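You operate a simulated robot arm through the tools that you are given. There is no shell and no other tool.

The job below is to be done with a simulated robot arm. You get a single attempt, and the scene is never put back.

## Task
Shim the gap jig to 2.0 mm on the gap gauge.
Fine: free the red ball lever first, push each shim fully home, lock the lever again, then give the test wheel half a turn.

The check looks at the end state, three seconds after you hand in, the way a careful person would. Anything else that was tipped, shoved, dropped, spilled or broken makes it a failure.

## Robot
A 7-joint arm with a three-finger gripper, fixed in place. Base frame: the origin is at the foot of the arm, x ahead of it, y to its left, z up. Lengths are in mm, angles in degrees, forces in N, time in s.
With the tool pointing down near the work surface it reaches from about 100 to 880 mm from the base axis. Its first joint turns from -166.0 to 166.0 degrees. Payload 2.94 kg.
The tool frame sits at the grasp point between the pads (the TCP): z along the fingers, y along the line on which they close. The tips reach 30 mm beyond it. The gripper opens to 132 mm. The gripper's body begins 107 mm behind the TCP.
Orientation is that of the tool frame in the base frame, as a unit quaternion [w, x, y, z]. With the fingers straight down and closing along the base's y, the tool's x points along the base's -x, its y along +y and its z along -z.

## Interface
- The arm moves only by the tool step_arm. Its argument "rows" is a list of rows, each a list of 2 entries, a list of its own where there are three numbers: the shift along the base's x, y, z in m, then the turn, a rotation vector about the base's x, y, z in degrees. In form: [[[x, y, z], [rx, ry, rz]], ...]. A call has 1 to 20 rows; each row shifts and turns the commanded pose from where the row before left it. "jaw" is the gripper command, from -1 (fully open) to 1 (shut), values between in proportion, set as the call begins (left out, the last holds). Each row takes 0.2 s and may step no farther than 50 mm and 8.6 degrees from the row before; otherwise, or with a gripper value out of range, the whole call is refused. A pose out of reach is approached as far as the arm can. The call stops where the force on the tool passes 40 N (or 10 N more than at its start, if that is more) or the arm is blocked; 0.2 s more then pass. The fingers move at their own pace and stop on an object; they squeeze with about 37 N. The grip force told is the motor's: it shows also when the fingers shut on nothing. Time passes only in rows, and 0.2 s behind the last, so rows that do not move let the fingers close. It gives the time, the measured TCP pose, the force on the tool (base axes), the opening and the grip force at its end, in the units of the frame above (readings bear some noise), with the torque about the TCP (base axes, N m) and any sound that the robot's microphone picked up.
- Cameras (640 x 400 px; columns grow to the right, rows downward): "scene" is fixed at [47.8, -650.5, 1563.6]; the picture's right is [0.66, -0.75, 0.00], its down [-0.54, -0.48, -0.69] and it looks along [0.52, 0.46, -0.72] (base axes); focal length 288 px, centre (320, 200). "wrist" rides on the gripper at [72, 3, -144] in the tool frame; the picture's right is [-0.04, 1.00, 0.00], its down [-0.88, -0.04, -0.48] and it looks along [-0.48, -0.02, 0.88] (tool axes); focal length 256 px, centre (320, 200). There is no depth. A picture from a camera that has moved, and an enlarged one, comes with that camera's place and axes in the base frame and with its lens.
- grab_frame(camera): a new picture of that camera. The clock stands still meanwhile.
- lift_body(by): slides the trunk up (or, below 0, down) by that many mm; the arm rides with it, the base frame stays. It gives what a move gives, with no picture.
- enlarge(camera, box): a new picture of the part [left, top, right, bottom] of that camera's present view, enlarged. The clock stands still meanwhile.
- hand_in(): hands the job in; it is judged then, once.

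Nothing tells you positions but the pictures and the camera data. Unless the task says otherwise, let go and move clear before handing in.

The tools are called after ">>>" by a JSON object that holds its "api" and its "payload". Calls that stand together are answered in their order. step_arm: Moves the arm, as the interface text tells. Its arguments: {"type":"object","properties":{"rows":{"type":"array"},"jaw":{"type":"number"}},"required":["rows"]} The other tools are called the same way: lift_body (by) slides the trunk up or down; grab_frame (camera) takes a picture; enlarge (camera, box) takes an enlarged picture of a part of a camera's view; hand_in () hands the job in.

At the start:

```text
time_s: 0.0
tool_pos: [509.1, 329.8, 1167.2]
orientation: [0.001, 0.001, 1.0, 0.0]
wrist_force: [-0.9, -0.6, 0.4]
wrist_torque: [-0.01, 0.02, -0.01]
grip_width: 132.0
grip_force: 0.1
trunk travel left (down, up): [-250.0, 290.0]
```

scene: 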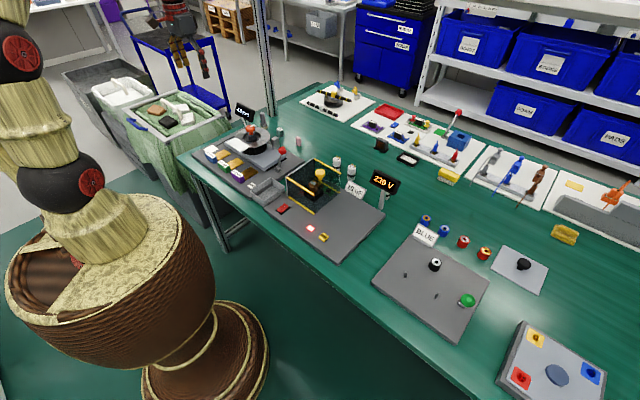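
wrist: 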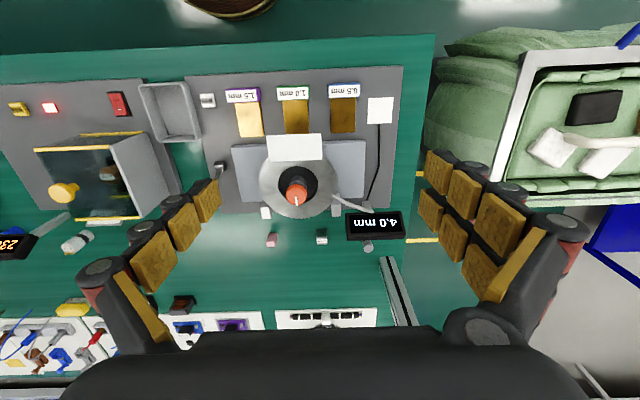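

I see a gap jig with a display reading 4.0 mm, and shims labelled 1.5, 1.0 and 0.5 mm beside it. I'll take closer pictures before moving anything.

>>> {"api": "enlarge", "payload": {"camera": "wrist", "box": [190, 60, 430, 210]}}

>>> {"api": "enlarge", "payload": {"camera": "wrist", "box": [200, 130, 420, 268]}}

>>> {"api": "enlarge", "payload": {"camera": "scene", "box": [180, 95, 320, 185]}}

```text
2.67 times, centred on (310, 135) of wrist
camera zoom: at [437.8, 331.5, 1311.8], right [0.04, 1.0, 0.0], down [0.88, -0.04, 0.48], along [0.48, -0.02, -0.88], focal length 683 px, centre (347, 373)
```

zoom: 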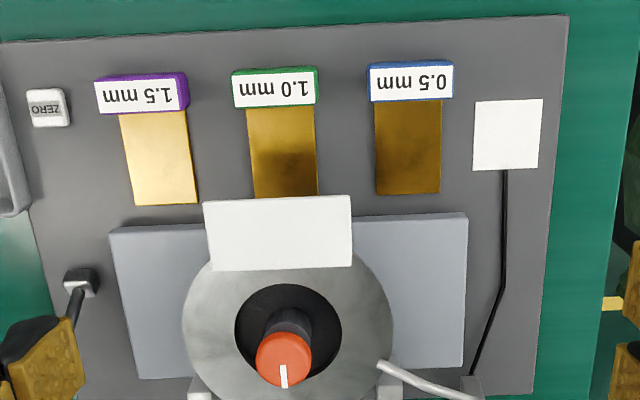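

```text
2.90 times, centred on (310, 199) of wrist
camera zoom: at [437.8, 331.5, 1311.8], right [0.04, 1.0, 0.0], down [0.88, -0.04, 0.48], along [0.48, -0.02, -0.88], focal length 742 px, centre (349, 203)
```

zoom: 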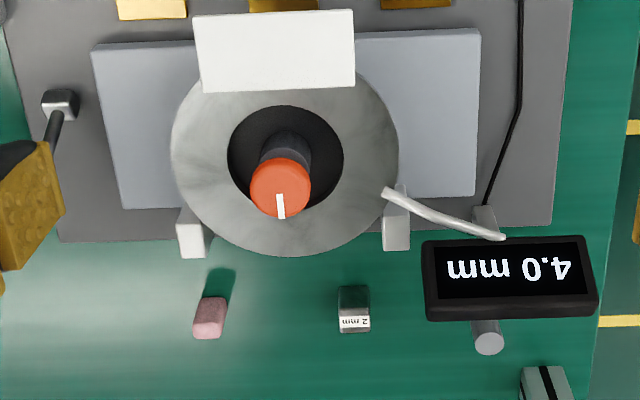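

```text
4.44 times, centred on (250, 140) of scene
camera zoom: at [47.8, -650.5, 1563.6], right [0.66, -0.75, 0.0], down [-0.54, -0.48, -0.69], along [0.52, 0.46, -0.72], focal length 1279 px, centre (631, 467)
```

zoom: 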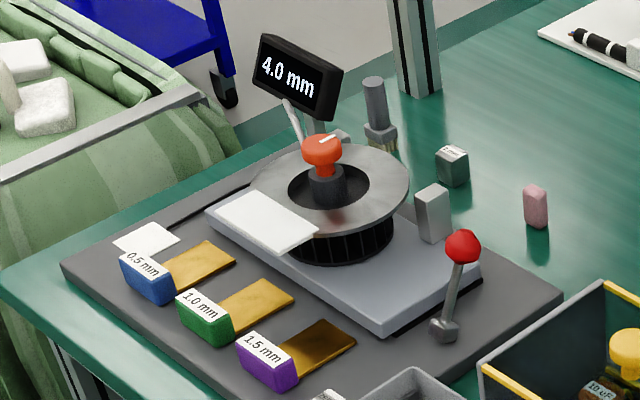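

The shims lie on the robot's side of the jig with their leaves pointing +x, toward the top plate. I'll back off, lower and tilt the wrist camera to see the slots and the lever.

>>> {"api": "step_arm", "payload": {"rows": [[[-0.03, 0, -0.04], [0, -5, 0]], [[-0.03, -0.01, -0.04], [0, -5, 0]], [[-0.03, -0.01, -0.04], [0, -5, 0]], [[-0.03, -0.01, -0.04], [0, -5, 0]], [[-0.01, 0, -0.04], [0, -5, 0]], [[0, 0, -0.03], [0, -5, 0]]]}}

>>> {"api": "grab_frame", "payload": {"camera": "wrist"}}

```text
refused: row 2 steps farther than a row can; nothing moved
```

```text
taken
camera wrist: at [437.8, 331.5, 1311.8], right [0.04, 1.0, 0.0], down [0.88, -0.04, 0.48], along [0.48, -0.02, -0.88], focal length 256 px, centre (320, 200)
```

wrist: 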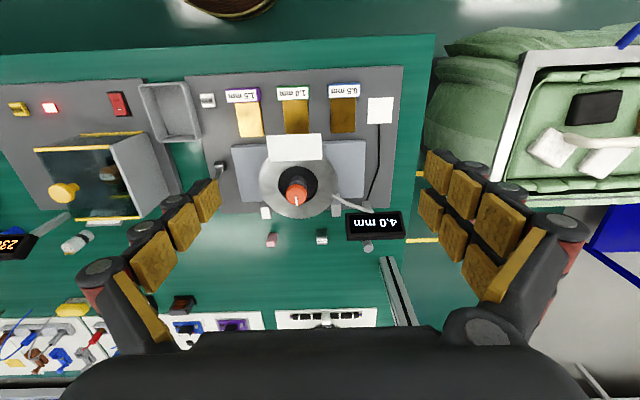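

The move was refused because one row stepped slightly over the limit. I'll repeat it with smaller steps.

>>> {"api": "step_arm", "payload": {"rows": [[[-0.025, 0, -0.035], [0, -5, 0]], [[-0.025, -0.01, -0.035], [0, -5, 0]], [[-0.025, -0.01, -0.035], [0, -5, 0]], [[-0.025, -0.01, -0.035], [0, -5, 0]], [[-0.025, 0, -0.035], [0, -5, 0]], [[0, 0, -0.03], [0, -5, 0]]]}}

>>> {"api": "grab_frame", "payload": {"camera": "wrist"}}

>>> {"api": "grab_frame", "payload": {"camera": "scene"}}

```text
time_s: 1.4
tool_pos: [383.1, 296.8, 963.5]
orientation: [0.259, 0.001, 0.966, 0.002]
wrist_force: [-0.3, 0.8, 0.7]
wrist_torque: [-0.01, 0.05, 0.03]
grip_width: 132.0
grip_force: 0.1
trunk travel left (down, up): [-250.0, 290.0]
```

```text
taken
camera wrist: at [248.7, 299.9, 1051.7], right [0.04, 1.0, 0.02], down [0.52, -0.04, 0.85], along [0.85, -0.02, -0.52], focal length 256 px, centre (320, 200)
```

wrist: 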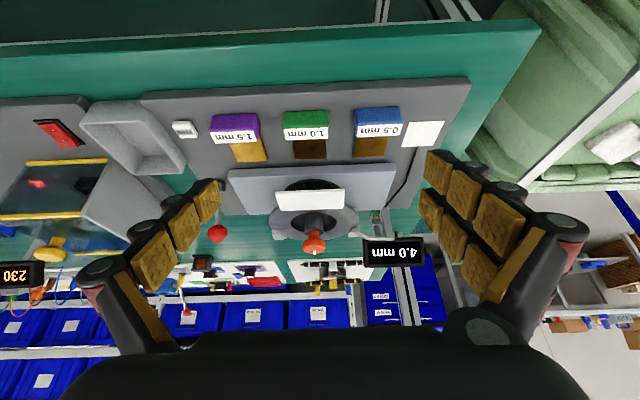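

```text
taken
```

scene: 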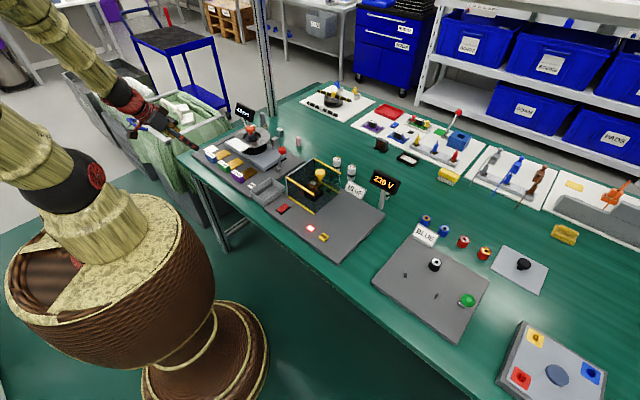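

>>> {"api": "enlarge", "payload": {"camera": "wrist", "box": [180, 90, 340, 190]}}

>>> {"api": "enlarge", "payload": {"camera": "wrist", "box": [300, 90, 460, 190]}}

>>> {"api": "enlarge", "payload": {"camera": "wrist", "box": [200, 160, 424, 300]}}

```text
4.00 times, centred on (260, 140) of wrist
camera zoom: at [248.7, 299.9, 1051.7], right [0.04, 1.0, 0.02], down [0.52, -0.04, 0.85], along [0.85, -0.02, -0.52], focal length 1024 px, centre (560, 440)
```

zoom: 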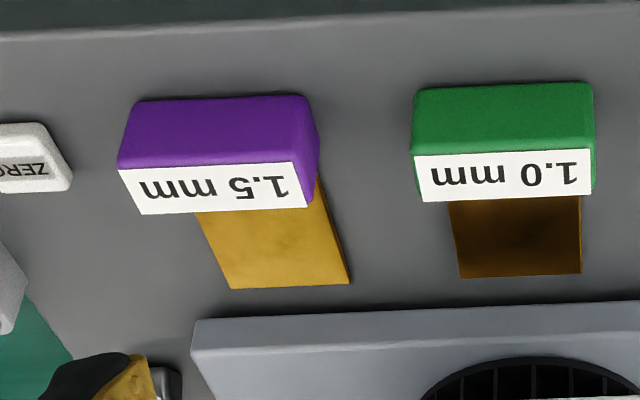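

```text
4.00 times, centred on (380, 140) of wrist
camera zoom: at [248.7, 299.9, 1051.7], right [0.04, 1.0, 0.02], down [0.52, -0.04, 0.85], along [0.85, -0.02, -0.52], focal length 1024 px, centre (80, 440)
```

zoom: 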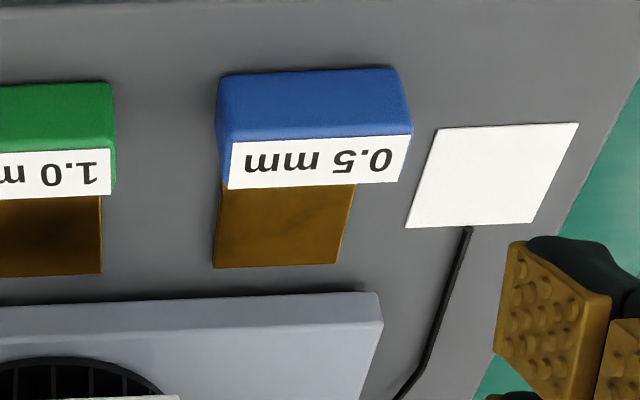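

```text
2.86 times, centred on (312, 230) of wrist
camera zoom: at [248.7, 299.9, 1051.7], right [0.04, 1.0, 0.02], down [0.52, -0.04, 0.85], along [0.85, -0.02, -0.52], focal length 731 px, centre (343, 114)
```

zoom: 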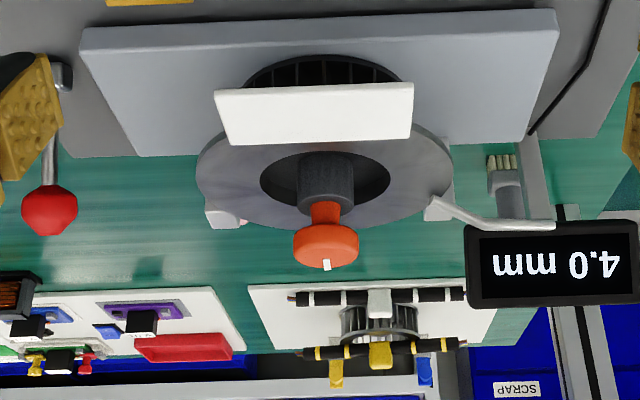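

>>> {"api": "step_arm", "payload": {"rows": [[[0.006, -0.004, -0.025], [0, -5, 0]], [[0.006, -0.004, -0.025], [0, -5, 0]], [[0.006, -0.004, -0.025], [0, -5, 0]], [[0.006, -0.004, -0.025], [0, -5, 0]]]}}

>>> {"api": "grab_frame", "payload": {"camera": "wrist"}}

>>> {"api": "enlarge", "payload": {"camera": "wrist", "box": [160, 40, 320, 140]}}

>>> {"api": "enlarge", "payload": {"camera": "wrist", "box": [300, 40, 460, 140]}}

```text
time_s: 2.4
tool_pos: [408.3, 284.4, 863.3]
orientation: [0.423, 0.001, 0.906, 0.0]
wrist_force: [0.3, -0.1, 0.6]
wrist_torque: [-0.03, 0.03, -0.03]
grip_width: 132.1
grip_force: 0.1
trunk travel left (down, up): [-250.0, 290.0]
```

```text
taken
camera wrist: at [252.0, 286.6, 900.7], right [0.03, 1.0, 0.03], down [0.2, -0.04, 0.98], along [0.98, -0.02, -0.2], focal length 256 px, centre (320, 200)
```

wrist: 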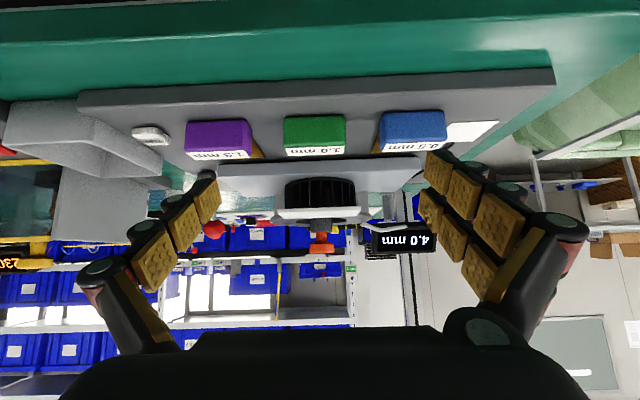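

```text
4.00 times, centred on (240, 90) of wrist
camera zoom: at [252.0, 286.6, 900.7], right [0.03, 1.0, 0.03], down [0.2, -0.04, 0.98], along [0.98, -0.02, -0.2], focal length 1024 px, centre (640, 640)
```

zoom: 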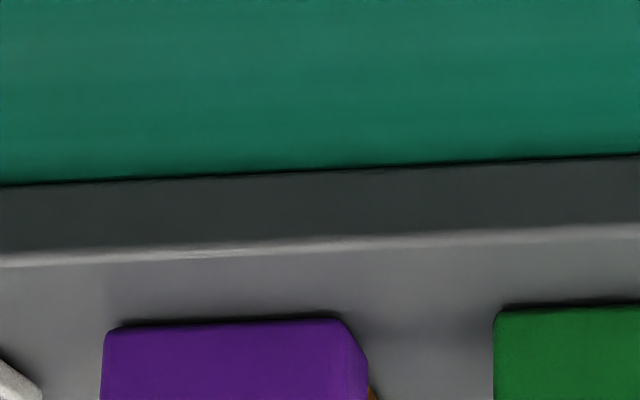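

```text
4.00 times, centred on (380, 90) of wrist
camera zoom: at [252.0, 286.6, 900.7], right [0.03, 1.0, 0.03], down [0.2, -0.04, 0.98], along [0.98, -0.02, -0.2], focal length 1024 px, centre (80, 640)
```

zoom: 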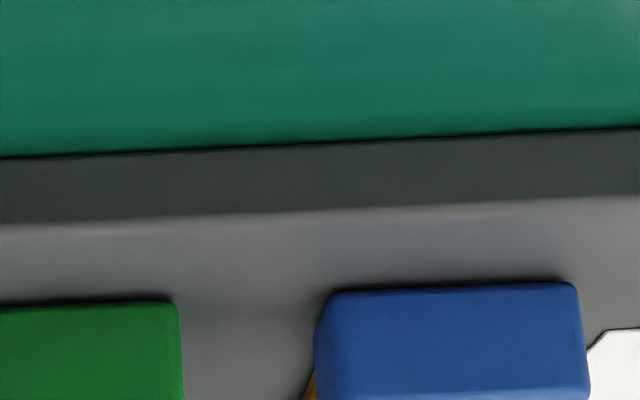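

>>> {"api": "enlarge", "payload": {"camera": "wrist", "box": [180, 110, 320, 198]}}

>>> {"api": "enlarge", "payload": {"camera": "wrist", "box": [300, 110, 440, 198]}}

>>> {"api": "enlarge", "payload": {"camera": "wrist", "box": [190, 150, 430, 300]}}

```text
4.55 times, centred on (250, 154) of wrist
camera zoom: at [252.0, 286.6, 900.7], right [0.03, 1.0, 0.03], down [0.2, -0.04, 0.98], along [0.98, -0.02, -0.2], focal length 1164 px, centre (638, 409)
```

zoom: 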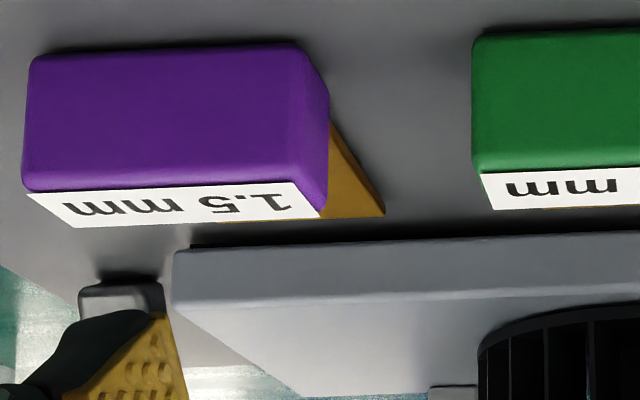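

```text
4.55 times, centred on (370, 154) of wrist
camera zoom: at [252.0, 286.6, 900.7], right [0.03, 1.0, 0.03], down [0.2, -0.04, 0.98], along [0.98, -0.02, -0.2], focal length 1164 px, centre (93, 409)
```

zoom: 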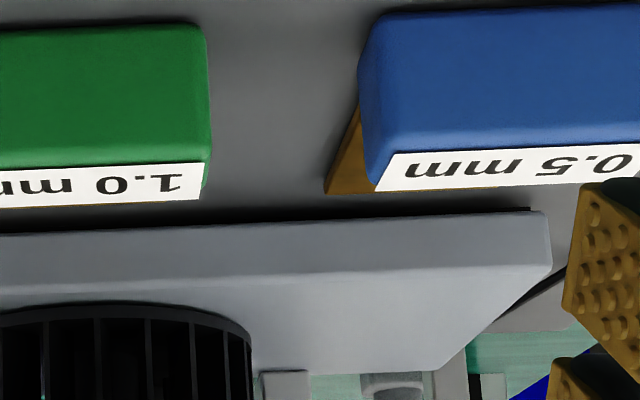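

```text
2.67 times, centred on (310, 225) of wrist
camera zoom: at [252.0, 286.6, 900.7], right [0.03, 1.0, 0.03], down [0.2, -0.04, 0.98], along [0.98, -0.02, -0.2], focal length 683 px, centre (347, 133)
```

zoom: 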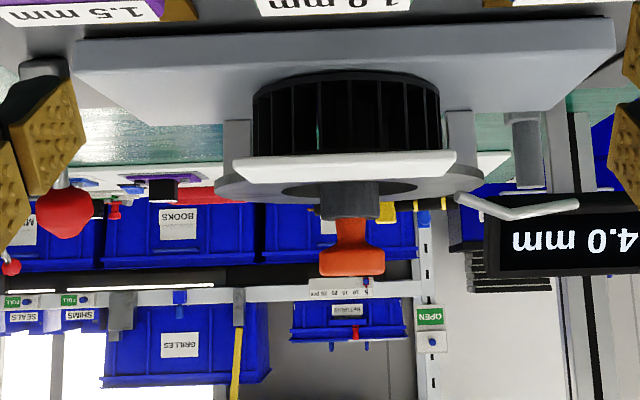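

>>> {"api": "enlarge", "payload": {"camera": "scene", "box": [265, 135, 305, 180]}}

>>> {"api": "enlarge", "payload": {"camera": "scene", "box": [200, 110, 256, 145]}}

>>> {"api": "enlarge", "payload": {"camera": "scene", "box": [200, 140, 272, 185]}}

```text
8.89 times, centred on (285, 158) of scene
camera zoom: at [47.8, -650.5, 1563.6], right [0.66, -0.75, 0.0], down [-0.54, -0.48, -0.69], along [0.52, 0.46, -0.72], focal length 2558 px, centre (631, 578)
```

zoom: 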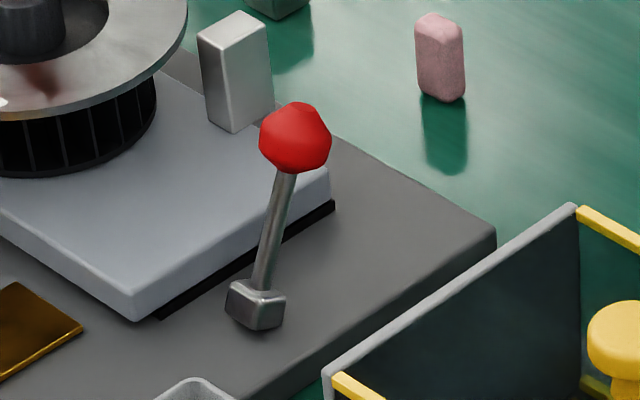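

```text
11.43 times, centred on (228, 128) of scene
camera zoom: at [47.8, -650.5, 1563.6], right [0.66, -0.75, 0.0], down [-0.54, -0.48, -0.69], along [0.52, 0.46, -0.72], focal length 3289 px, centre (1371, 1029)
```

zoom: 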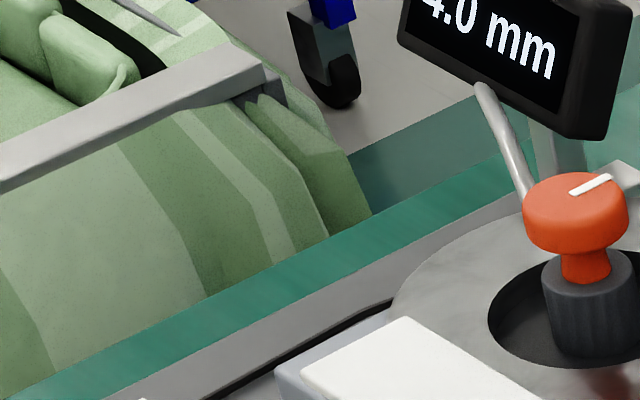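

```text
8.89 times, centred on (236, 162) of scene
camera zoom: at [47.8, -650.5, 1563.6], right [0.66, -0.75, 0.0], down [-0.54, -0.48, -0.69], along [0.52, 0.46, -0.72], focal length 2558 px, centre (1067, 533)
```

zoom: 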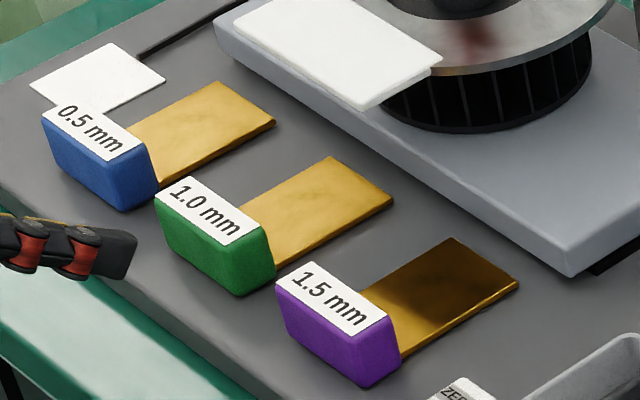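

>>> {"api": "step_arm", "payload": {"rows": [[[0.0, -0.02, 0.04], [0, 5, 0]], [[0.0, -0.03, 0.035], [0, 5, 0]], [[0.0, -0.035, 0.03], [0, 5, 0]], [[0.0, -0.04, 0], [0, 5, 0]], [[0.0, -0.04, 0], [0, 0, 0]]]}}

>>> {"api": "grab_frame", "payload": {"camera": "wrist"}}

```text
time_s: 3.6
tool_pos: [407.4, 118.6, 969.4]
orientation: [0.259, 0.0, 0.966, 0.001]
wrist_force: [1.0, 0.1, -0.3]
wrist_torque: [-0.02, 0.01, -0.03]
grip_width: 132.0
grip_force: 0.1
trunk travel left (down, up): [-250.0, 290.0]
```

```text
taken
camera wrist: at [273.8, 120.4, 1058.0], right [0.04, 1.0, 0.02], down [0.52, -0.04, 0.85], along [0.85, -0.02, -0.52], focal length 256 px, centre (320, 200)
```

wrist: 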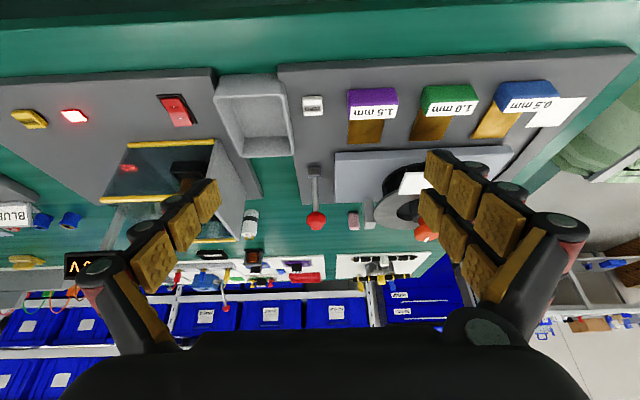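

>>> {"api": "enlarge", "payload": {"camera": "wrist", "box": [270, 150, 366, 240]}}

>>> {"api": "enlarge", "payload": {"camera": "wrist", "box": [200, 100, 424, 240]}}

```text
4.44 times, centred on (318, 195) of wrist
camera zoom: at [273.8, 120.4, 1058.0], right [0.04, 1.0, 0.02], down [0.52, -0.04, 0.85], along [0.85, -0.02, -0.52], focal length 1138 px, centre (329, 222)
```

zoom: 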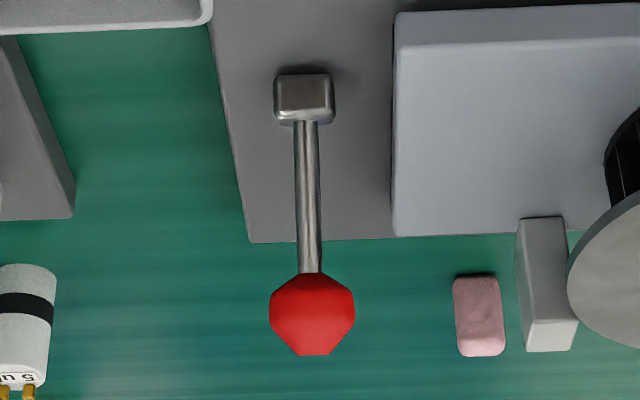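

```text
2.86 times, centred on (312, 170) of wrist
camera zoom: at [273.8, 120.4, 1058.0], right [0.04, 1.0, 0.02], down [0.52, -0.04, 0.85], along [0.85, -0.02, -0.52], focal length 731 px, centre (343, 286)
```

zoom: 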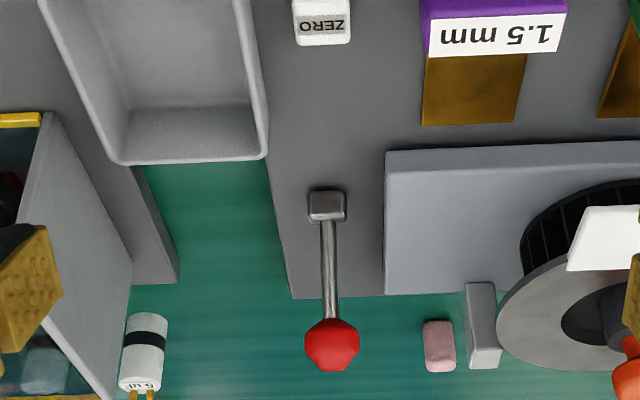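

The red ball is near (665, 103, 858) and its pivot near (634, 104, 780). The lever leans about 20° toward +x and seems to swing about a y axis. I'll close the gripper, go in on its +x side and push it toward −x.

>>> {"api": "step_arm", "payload": {"jaw": 1, "rows": [[[0.04, -0.002, 0.015], [0, 4, 0]], [[0.04, -0.002, 0.015], [0, 4, 0]], [[0.042, -0.002, 0.01], [0, 4, 0]], [[0.042, -0.002, 0.0], [0, 4, 0]], [[0.042, -0.002, 0.0], [0, 4, 0]], [[0.042, -0.002, 0.0], [0, 4, 0]], [[0.042, -0.002, 0.0], [0, 4, 0]], [[0.033, -0.002, 0.0], [0, 2, 0]]]}}

>>> {"api": "grab_frame", "payload": {"camera": "wrist"}}

>>> {"api": "enlarge", "payload": {"camera": "scene", "box": [180, 60, 340, 160]}}

```text
time_s: 5.4
tool_pos: [732.1, 101.2, 1006.0]
orientation: [-0.002, 0.0, 1.0, 0.0]
wrist_force: [-0.1, -0.4, -0.3]
wrist_torque: [-0.02, 0.01, -0.01]
grip_width: 0.3
grip_force: 1.7
trunk travel left (down, up): [-250.0, 290.0]
```

```text
taken
camera wrist: at [660.9, 102.7, 1150.5], right [0.04, 1.0, 0.0], down [0.88, -0.04, 0.47], along [0.47, -0.02, -0.88], focal length 256 px, centre (320, 200)
```

wrist: 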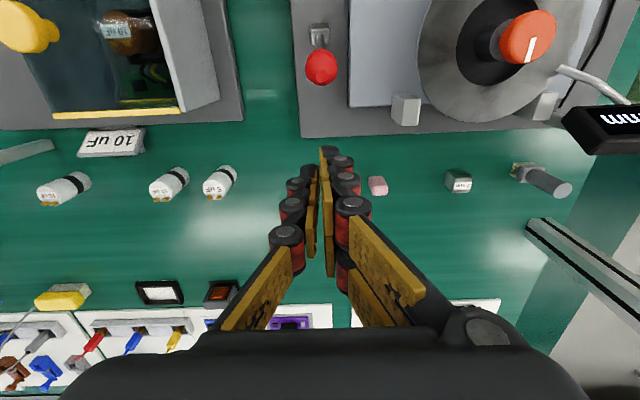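

```text
4.00 times, centred on (260, 110) of scene
camera zoom: at [47.8, -650.5, 1563.6], right [0.66, -0.75, 0.0], down [-0.54, -0.48, -0.69], along [0.52, 0.46, -0.72], focal length 1151 px, centre (560, 560)
```

zoom: 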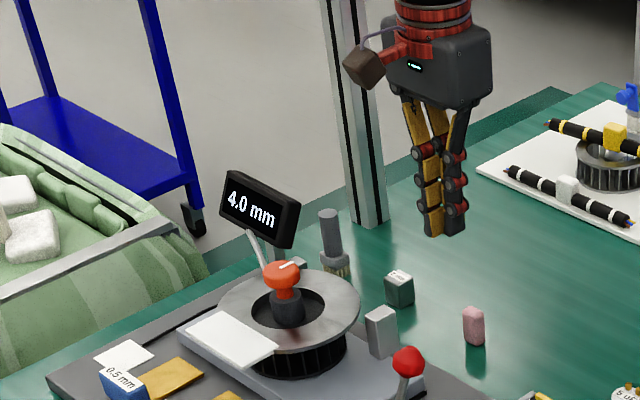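

>>> {"api": "step_arm", "payload": {"rows": [[[0, 0.001, -0.045], [0, 0, 0]], [[0, 0.001, -0.045], [0, 0, 0]], [[0, 0, -0.04], [0, 0, 0]], [[0, 0, -0.02], [0, 0, 0]]]}}

>>> {"api": "enlarge", "payload": {"camera": "scene", "box": [220, 90, 332, 160]}}

>>> {"api": "grab_frame", "payload": {"camera": "wrist"}}

```text
time_s: 6.4
tool_pos: [732.4, 102.5, 857.0]
orientation: [0.0, 0.0, 1.0, 0.0]
wrist_force: [0.0, -0.1, 0.7]
wrist_torque: [0.03, 0.03, 0.0]
grip_width: 0.0
grip_force: 28.4
trunk travel left (down, up): [-250.0, 290.0]
```

```text
5.71 times, centred on (276, 125) of scene
camera zoom: at [47.8, -650.5, 1563.6], right [0.66, -0.75, 0.0], down [-0.54, -0.48, -0.69], along [0.52, 0.46, -0.72], focal length 1644 px, centre (571, 629)
```

zoom: 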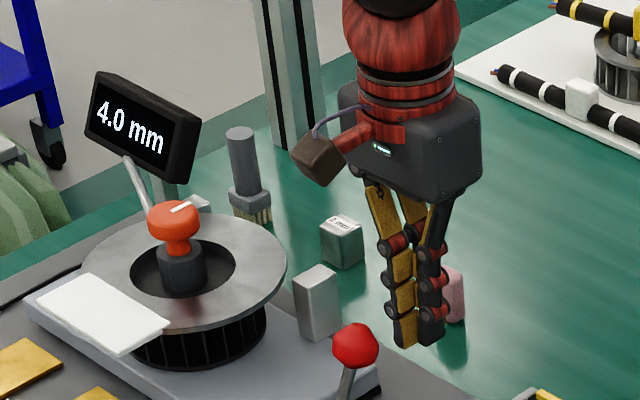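

```text
taken
camera wrist: at [660.5, 104.7, 1000.2], right [0.04, 1.0, 0.0], down [0.88, -0.04, 0.48], along [0.47, -0.02, -0.88], focal length 256 px, centre (320, 200)
```

wrist: 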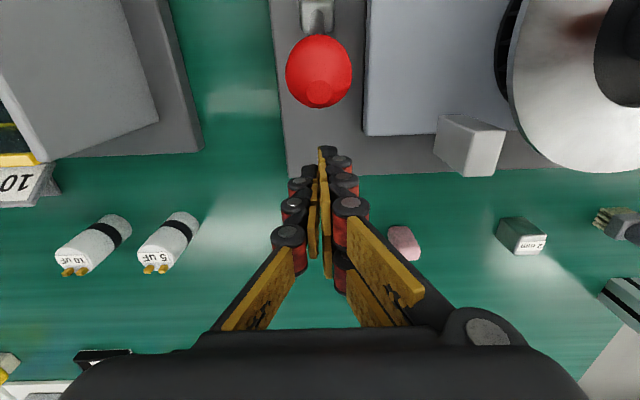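

>>> {"api": "step_arm", "payload": {"rows": [[[-0.02, 0.001, 0], [0, 0, 0]], [[-0.015, 0, 0], [0, 0, 0]], [[-0.01, 0, 0], [0, 0, 0]], [[-0.01, 0, 0], [0, 0, 0]], [[-0.01, 0, 0], [0, 0, 0]]]}}

>>> {"api": "grab_frame", "payload": {"camera": "wrist"}}

>>> {"api": "enlarge", "payload": {"camera": "scene", "box": [220, 90, 332, 160]}}

```text
time_s: 7.6
tool_pos: [666.3, 106.6, 858.1]
orientation: [0.0, 0.0, 1.0, 0.0]
wrist_force: [-0.9, -1.2, -0.1]
wrist_torque: [-0.01, 0.01, -0.02]
grip_width: 0.0
grip_force: 29.0
trunk travel left (down, up): [-250.0, 290.0]
```

```text
taken
camera wrist: at [594.5, 107.8, 1002.5], right [0.04, 1.0, 0.0], down [0.88, -0.04, 0.48], along [0.48, -0.02, -0.88], focal length 256 px, centre (320, 200)
```

wrist: 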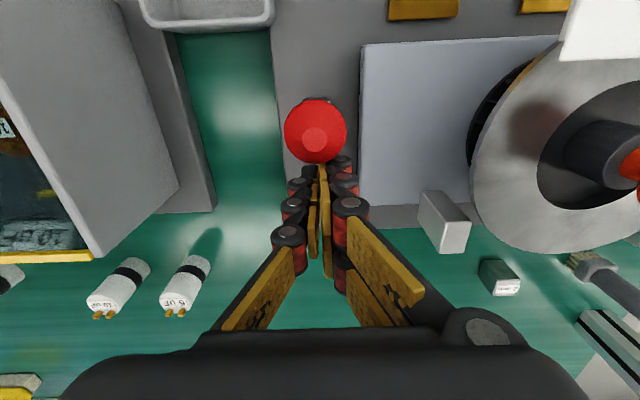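

```text
5.71 times, centred on (276, 125) of scene
camera zoom: at [47.8, -650.5, 1563.6], right [0.66, -0.75, 0.0], down [-0.54, -0.48, -0.69], along [0.52, 0.46, -0.72], focal length 1644 px, centre (571, 629)
```

zoom: 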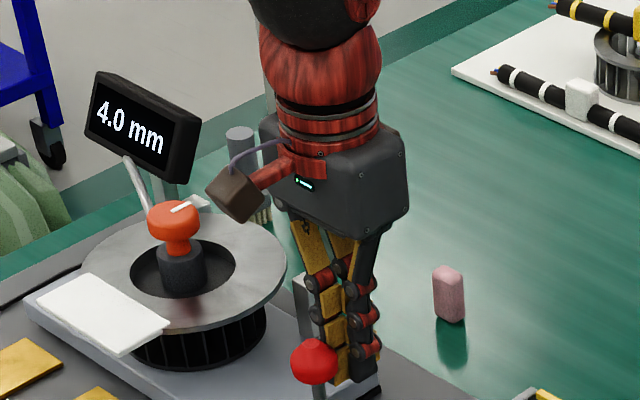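

>>> {"api": "step_arm", "payload": {"rows": [[[-0.01, -0.0005, 0], [0, 0, 0]], [[-0.01, -0.0005, 0], [0, 0, 0]], [[-0.01, 0, 0], [0, 0, 0]]]}}

>>> {"api": "grab_frame", "payload": {"camera": "wrist"}}

>>> {"api": "enlarge", "payload": {"camera": "scene", "box": [220, 110, 332, 180]}}

```text
time_s: 8.4
tool_pos: [636.0, 104.0, 858.4]
orientation: [0.0, 0.0, 1.0, 0.0]
wrist_force: [-0.5, -0.3, -0.6]
wrist_torque: [0.01, 0.02, 0.0]
grip_width: 0.0
grip_force: 28.5
trunk travel left (down, up): [-250.0, 290.0]
```

```text
taken
camera wrist: at [564.5, 106.7, 1001.8], right [0.04, 1.0, 0.0], down [0.88, -0.04, 0.48], along [0.48, -0.02, -0.88], focal length 256 px, centre (320, 200)
```

wrist: 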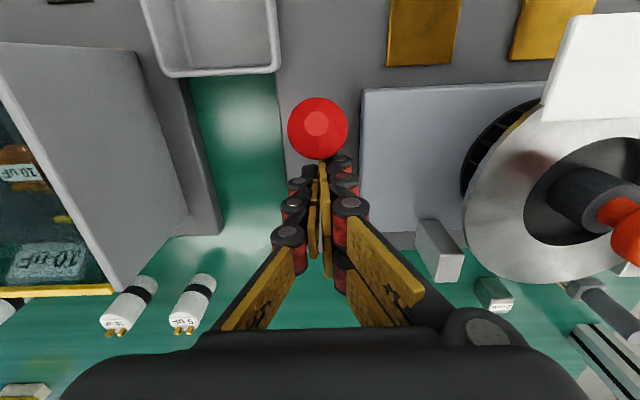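

```text
5.71 times, centred on (276, 145) of scene
camera zoom: at [47.8, -650.5, 1563.6], right [0.66, -0.75, 0.0], down [-0.54, -0.48, -0.69], along [0.52, 0.46, -0.72], focal length 1644 px, centre (571, 514)
```

zoom: 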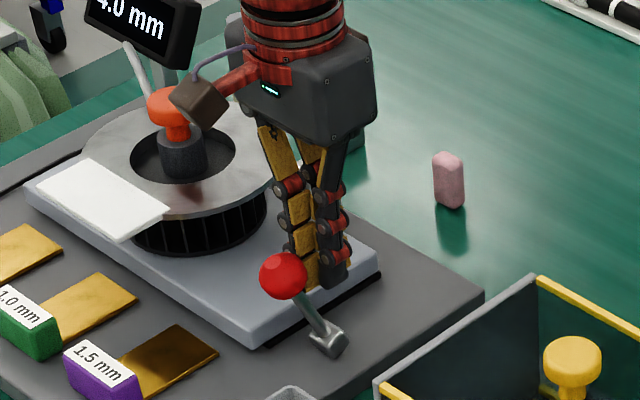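

>>> {"api": "step_arm", "payload": {"rows": [[[-0.008, 0, -0.003], [0, 0, 0]], [[-0.008, 0, -0.003], [0, 0, 0]], [[-0.008, 0, -0.003], [0, 0, 0]]]}}

>>> {"api": "grab_frame", "payload": {"camera": "wrist"}}

>>> {"api": "enlarge", "payload": {"camera": "scene", "box": [220, 110, 332, 180]}}

```text
time_s: 9.1
tool_pos: [632.5, 105.4, 859.0]
orientation: [0.015, 0.0, 1.0, 0.002]
wrist_force: [8.8, -2.1, 1.1]
wrist_torque: [-0.01, 0.01, 0.04]
grip_width: 0.0
grip_force: 28.5
trunk travel left (down, up): [-250.0, 290.0]
stopped in row 3: the force on the tool passed its limit at 46 N (the readings are from after the stop); the commanded pose is now the measured one
```

```text
taken
camera wrist: at [556.4, 107.1, 1001.0], right [0.04, 1.0, 0.01], down [0.86, -0.04, 0.5], along [0.5, -0.02, -0.87], focal length 256 px, centre (320, 200)
```

wrist: 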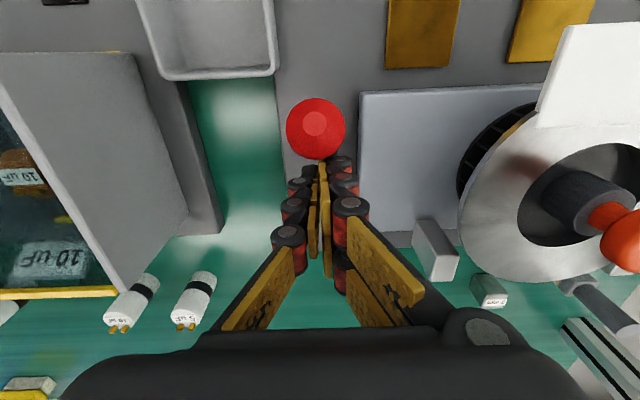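

```text
5.71 times, centred on (276, 145) of scene
camera zoom: at [47.8, -650.5, 1563.6], right [0.66, -0.75, 0.0], down [-0.54, -0.48, -0.69], along [0.52, 0.46, -0.72], focal length 1644 px, centre (571, 514)
```

zoom: 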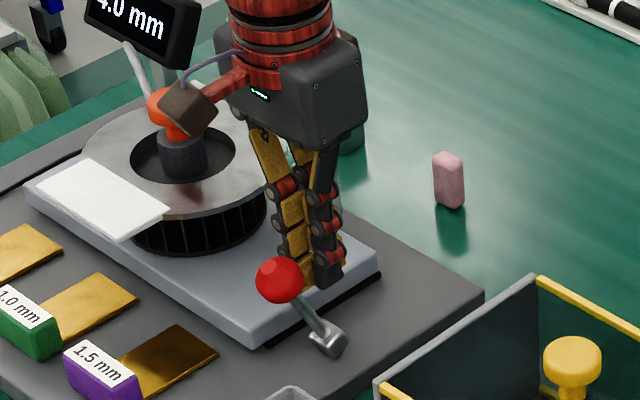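

The lever reached its end stop on the −x side at 46 N. I'll back away, level the tool, rise and check that it stays there.

>>> {"api": "step_arm", "payload": {"rows": [[[0.015, 0, 0], [0, 0.8, 0]], [[0.03, 0, 0.0], [0, 0.9, 0]], [[0.03, 0, 0.03], [0, 0, 0]], [[0, 0, 0.045], [0, 0, 0]], [[0, 0, 0.045], [0, 0, 0]]]}}

>>> {"api": "grab_frame", "payload": {"camera": "wrist"}}

>>> {"api": "enlarge", "payload": {"camera": "scene", "box": [190, 90, 318, 190]}}

```text
time_s: 10.3
tool_pos: [702.9, 103.2, 977.5]
orientation: [-0.004, 0.0, 1.0, 0.001]
wrist_force: [-1.2, 0.1, -0.7]
wrist_torque: [0.01, -0.01, -0.01]
grip_width: 0.0
grip_force: 28.4
trunk travel left (down, up): [-250.0, 290.0]
```

```text
taken
camera wrist: at [632.1, 105.3, 1122.2], right [0.04, 1.0, 0.0], down [0.88, -0.04, 0.47], along [0.47, -0.02, -0.88], focal length 256 px, centre (320, 200)
```

wrist: 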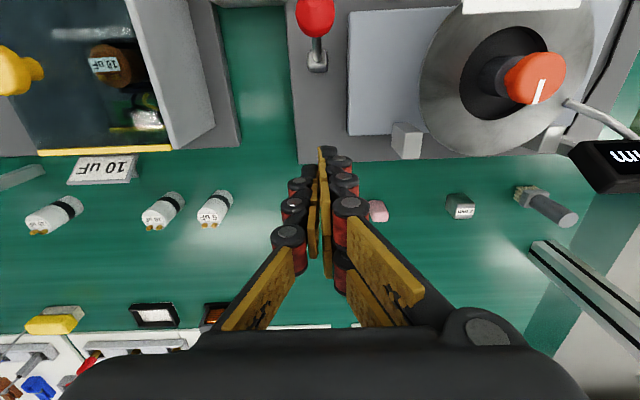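

```text
4.00 times, centred on (254, 140) of scene
camera zoom: at [47.8, -650.5, 1563.6], right [0.66, -0.75, 0.0], down [-0.54, -0.48, -0.69], along [0.52, 0.46, -0.72], focal length 1151 px, centre (584, 440)
```

zoom: 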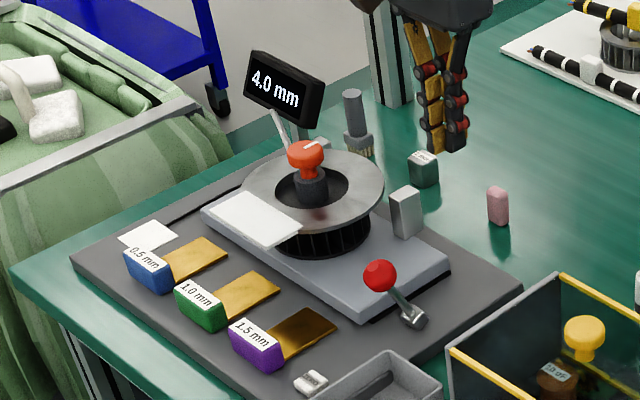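

The lever stays over on the −x side, so the jig should be free. I measure the base top at about z 768, plate front edge about x 589, and the 1.5 and 0.5 tabs centred near y 183 and y 374. I'll move behind the 1.5 mm tab with the tool tilted and the fingers slightly open.

>>> {"api": "step_arm", "payload": {"jaw": 0.545, "rows": [[[-0.04, 0.01, 0.01], [0, -3.75, 0]], [[-0.04, 0.01, 0.01], [0, -3.75, 0]], [[-0.04, 0.01, 0], [0, -3.75, 0]], [[-0.04, 0.01, 0], [0, -3.75, 0]], [[-0.04, 0.01, 0], [0, -3.75, 0]], [[-0.04, 0.01, 0], [0, -3.75, 0]], [[-0.03, 0.01, 0], [0, -3.75, 0]], [[-0.01, 0.01, 0], [0, -3.75, 0]]]}}

>>> {"api": "grab_frame", "payload": {"camera": "wrist"}}

```text
time_s: 12.1
tool_pos: [426.3, 185.8, 998.5]
orientation: [0.258, -0.001, 0.966, 0.002]
wrist_force: [0.0, 0.1, -0.2]
wrist_torque: [0.01, -0.01, 0.0]
grip_width: 29.9
grip_force: 0.0
trunk travel left (down, up): [-250.0, 290.0]
```

```text
taken
camera wrist: at [291.6, 186.9, 1088.2], right [0.04, 1.0, 0.03], down [0.53, -0.04, 0.85], along [0.85, -0.02, -0.53], focal length 256 px, centre (320, 200)
```

wrist: 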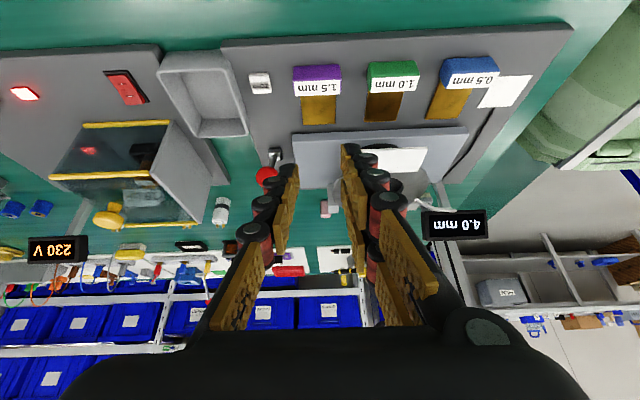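

>>> {"api": "enlarge", "payload": {"camera": "wrist", "box": [230, 30, 390, 130]}}

>>> {"api": "step_arm", "payload": {"rows": [[[-0.005, -0.001, -0.04], [0, 0, 0]], [[-0.005, -0.001, -0.04], [0, 0, 0]], [[-0.006, -0.001, -0.04], [0, 0, 0]]]}}

>>> {"api": "grab_frame", "payload": {"camera": "wrist"}}

>>> {"api": "enlarge", "payload": {"camera": "wrist", "box": [230, 30, 390, 130]}}

>>> {"api": "enlarge", "payload": {"camera": "scene", "box": [190, 110, 286, 180]}}

```text
4.00 times, centred on (310, 80) of wrist
camera zoom: at [291.6, 186.9, 1088.2], right [0.04, 1.0, 0.03], down [0.53, -0.04, 0.85], along [0.85, -0.02, -0.53], focal length 1024 px, centre (360, 680)
```

zoom: 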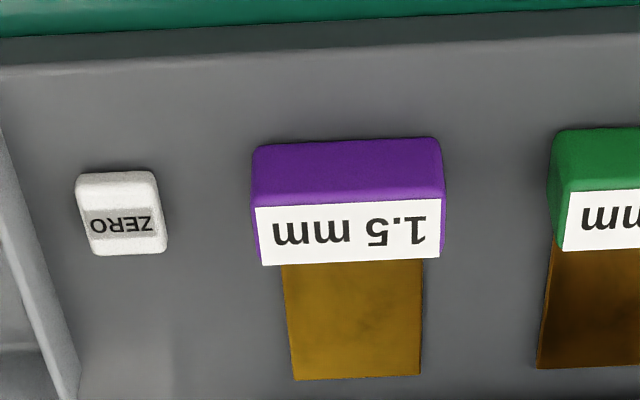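

```text
time_s: 12.9
tool_pos: [406.8, 183.5, 877.5]
orientation: [0.256, -0.001, 0.967, 0.002]
wrist_force: [0.6, 0.9, 0.6]
wrist_torque: [0.0, 0.08, 0.0]
grip_width: 30.1
grip_force: 0.0
trunk travel left (down, up): [-250.0, 290.0]
```

```text
taken
camera wrist: at [273.9, 184.5, 966.6], right [0.04, 1.0, 0.03], down [0.53, -0.04, 0.85], along [0.85, -0.02, -0.53], focal length 256 px, centre (320, 200)
```

wrist: 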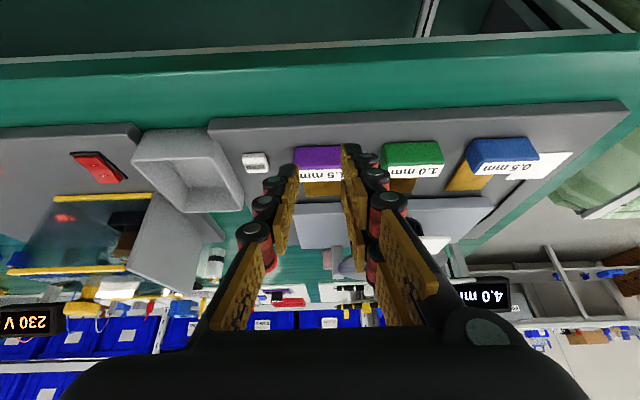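

```text
4.00 times, centred on (310, 80) of wrist
camera zoom: at [273.9, 184.5, 966.6], right [0.04, 1.0, 0.03], down [0.53, -0.04, 0.85], along [0.85, -0.02, -0.53], focal length 1024 px, centre (360, 680)
```

zoom: 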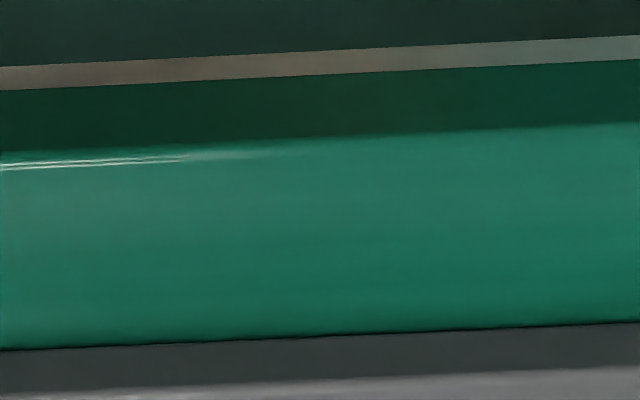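

```text
5.71 times, centred on (238, 145) of scene
camera zoom: at [47.8, -650.5, 1563.6], right [0.66, -0.75, 0.0], down [-0.54, -0.48, -0.69], along [0.52, 0.46, -0.72], focal length 1644 px, centre (789, 514)
```

zoom: 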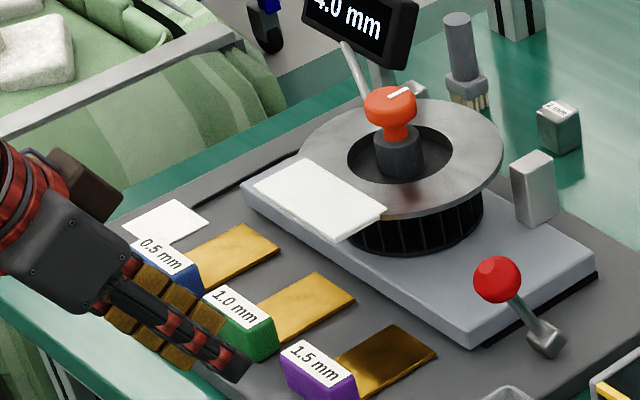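

>>> {"api": "step_arm", "payload": {"rows": [[[0.0, 0, -0.035], [0, 0, 0]], [[0.0, 0, -0.034], [0, 0, 0]], [[0.02, 0, 0], [0, 0, 0]], [[0.015, 0, 0], [0, 0, 0]]]}}

>>> {"api": "grab_frame", "payload": {"camera": "wrist"}}

>>> {"api": "enlarge", "payload": {"camera": "wrist", "box": [240, 110, 400, 210]}}

>>> {"api": "enlarge", "payload": {"camera": "scene", "box": [190, 120, 286, 190]}}

```text
time_s: 13.9
tool_pos: [442.6, 182.5, 808.4]
orientation: [0.257, 0.0, 0.966, 0.002]
wrist_force: [0.1, -0.3, -0.5]
wrist_torque: [-0.02, -0.01, 0.01]
grip_width: 30.2
grip_force: 0.0
trunk travel left (down, up): [-250.0, 290.0]
```

```text
taken
camera wrist: at [309.2, 184.4, 898.5], right [0.04, 1.0, 0.02], down [0.53, -0.04, 0.85], along [0.85, -0.02, -0.53], focal length 256 px, centre (320, 200)
```

wrist: 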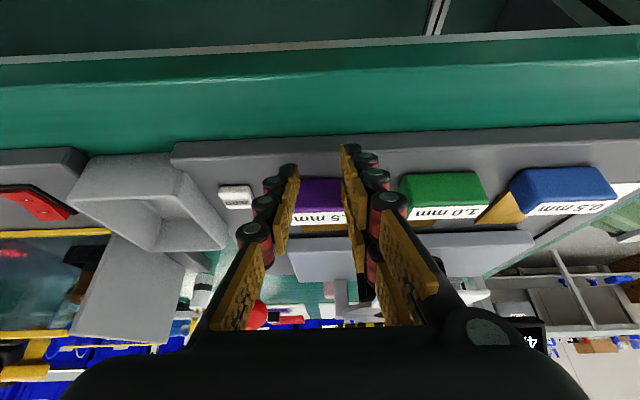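

```text
4.00 times, centred on (320, 160) of wrist
camera zoom: at [309.2, 184.4, 898.5], right [0.04, 1.0, 0.02], down [0.53, -0.04, 0.85], along [0.85, -0.02, -0.53], focal length 1024 px, centre (320, 360)
```

zoom: 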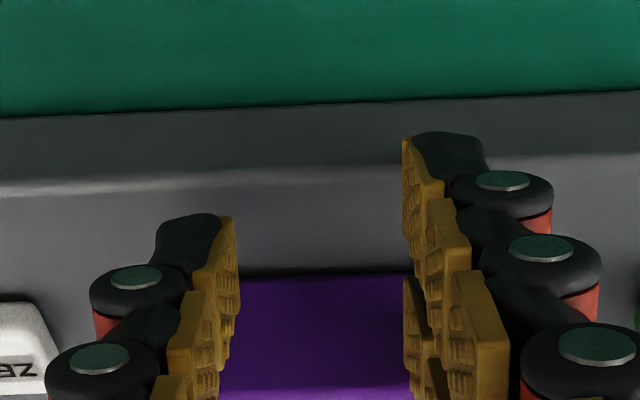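

```text
5.71 times, centred on (238, 155) of scene
camera zoom: at [47.8, -650.5, 1563.6], right [0.66, -0.75, 0.0], down [-0.54, -0.48, -0.69], along [0.52, 0.46, -0.72], focal length 1644 px, centre (789, 457)
```

zoom: 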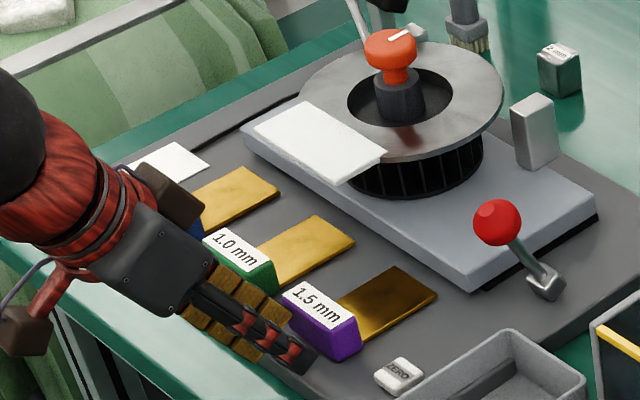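

The hand is asymmetric, with one finger on the left and two on the right, so pushing with the tips could twist the shim. I'll grip the tab by its sides instead. I'll raise, open to about 74 mm, tilt to 40° and line up over the purple tab.

>>> {"api": "step_arm", "payload": {"jaw": -0.121, "rows": [[[0, 0, 0.03], [0, 0, 0]], [[0, 0.0005, 0.025], [0, -5, 0]], [[0.01, 0, 0], [0, -5, 0]], [[0.02, 0, 0], [0, 0, 0]]]}}

>>> {"api": "grab_frame", "payload": {"camera": "wrist"}}

>>> {"api": "enlarge", "payload": {"camera": "wrist", "box": [210, 90, 434, 230]}}

>>> {"api": "enlarge", "payload": {"camera": "scene", "box": [190, 120, 286, 190]}}

```text
time_s: 14.9
tool_pos: [474.8, 183.0, 864.4]
orientation: [0.34, -0.001, 0.941, 0.002]
wrist_force: [-0.2, 0.3, 0.3]
wrist_torque: [-0.02, 0.02, -0.02]
grip_width: 73.8
grip_force: 0.1
trunk travel left (down, up): [-250.0, 290.0]
```

```text
taken
camera wrist: at [327.8, 184.5, 929.4], right [0.03, 1.0, 0.03], down [0.37, -0.04, 0.93], along [0.93, -0.02, -0.37], focal length 256 px, centre (320, 200)
```

wrist: 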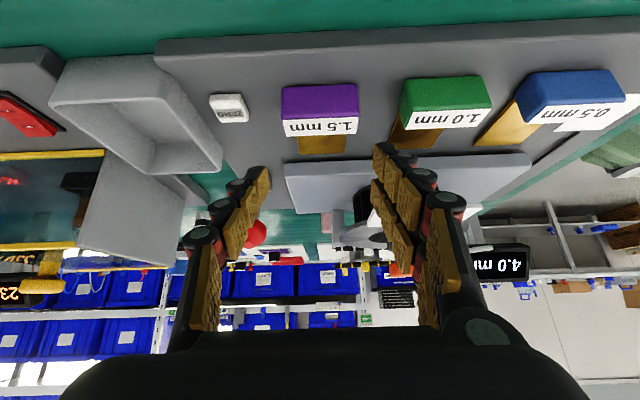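

```text
2.86 times, centred on (322, 160) of wrist
camera zoom: at [327.8, 184.5, 929.4], right [0.03, 1.0, 0.03], down [0.37, -0.04, 0.93], along [0.93, -0.02, -0.37], focal length 731 px, centre (314, 314)
```

zoom: 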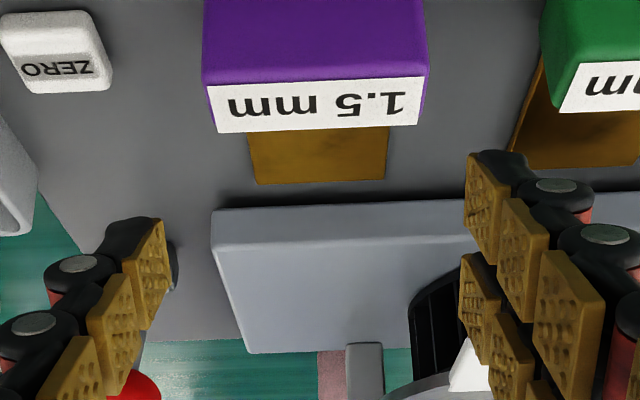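

```text
5.71 times, centred on (238, 155) of scene
camera zoom: at [47.8, -650.5, 1563.6], right [0.66, -0.75, 0.0], down [-0.54, -0.48, -0.69], along [0.52, 0.46, -0.72], focal length 1644 px, centre (789, 457)
```

zoom: 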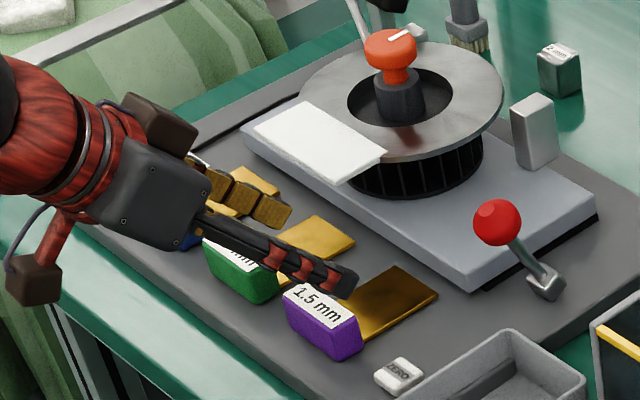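

>>> {"api": "step_arm", "payload": {"rows": [[[0, 0, -0.02], [0, 0, 0]], [[0, 0, -0.02], [0, 0, 0]], [[0, 0, -0.015], [0, 0, 0]]]}}

>>> {"api": "enlarge", "payload": {"camera": "wrist", "box": [210, 90, 434, 230]}}

>>> {"api": "enlarge", "payload": {"camera": "scene", "box": [190, 120, 286, 190]}}

```text
time_s: 15.7
tool_pos: [475.7, 183.0, 808.9]
orientation: [0.339, 0.0, 0.941, 0.002]
wrist_force: [-0.6, -0.1, 0.4]
wrist_torque: [0.0, 0.02, -0.01]
grip_width: 73.9
grip_force: 0.0
trunk travel left (down, up): [-250.0, 290.0]
```

```text
2.86 times, centred on (322, 160) of wrist
camera zoom: at [328.3, 184.4, 874.6], right [0.03, 1.0, 0.03], down [0.37, -0.04, 0.93], along [0.93, -0.02, -0.37], focal length 731 px, centre (314, 314)
```

zoom: 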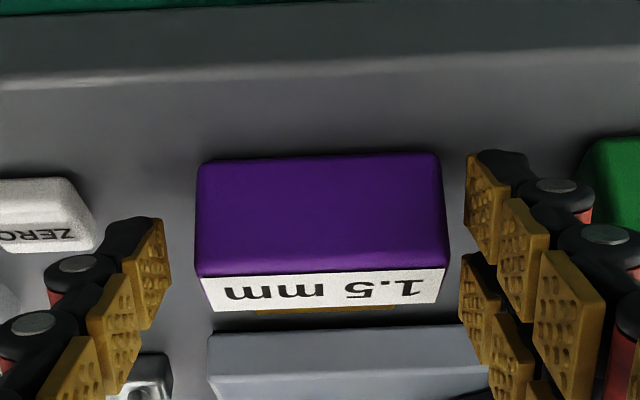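

```text
5.71 times, centred on (238, 155) of scene
camera zoom: at [47.8, -650.5, 1563.6], right [0.66, -0.75, 0.0], down [-0.54, -0.48, -0.69], along [0.52, 0.46, -0.72], focal length 1644 px, centre (789, 457)
```

zoom: 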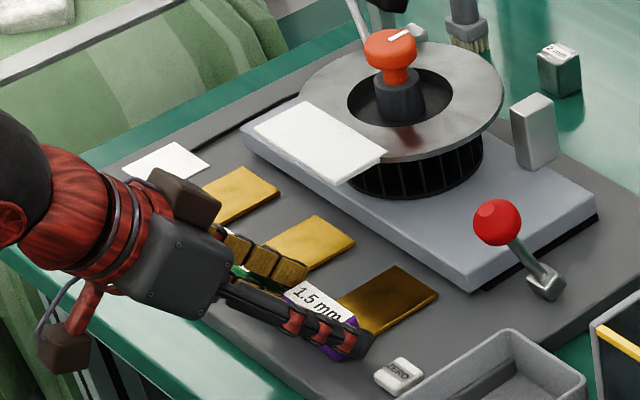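

>>> {"api": "step_arm", "payload": {"jaw": 0.06, "rows": [[[0, 0.0005, 0], [0, 0, 0]], [[0, 0, 0], [0, 0, 0]], [[0, 0, 0], [0, 0, 0]]]}}

>>> {"api": "enlarge", "payload": {"camera": "wrist", "box": [210, 90, 434, 230]}}

```text
time_s: 16.5
tool_pos: [473.9, 183.4, 809.2]
orientation: [0.34, -0.001, 0.941, 0.001]
wrist_force: [0.6, 0.4, 0.2]
wrist_torque: [0.0, -0.05, -0.01]
grip_width: 62.5
grip_force: 0.2
trunk travel left (down, up): [-250.0, 290.0]
```

```text
2.86 times, centred on (322, 160) of wrist
camera zoom: at [327.5, 185.0, 874.3], right [0.03, 1.0, 0.03], down [0.37, -0.04, 0.93], along [0.93, -0.02, -0.37], focal length 731 px, centre (314, 314)
```

zoom: 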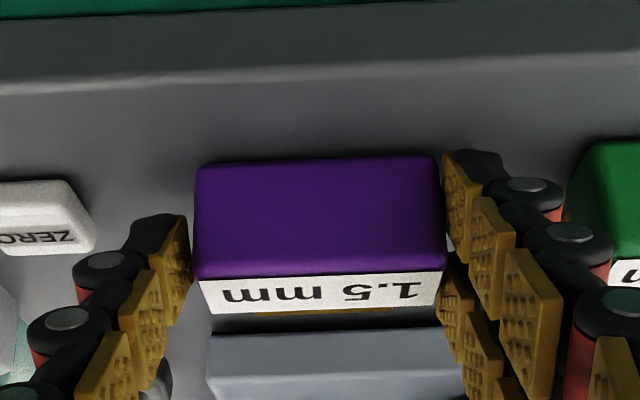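

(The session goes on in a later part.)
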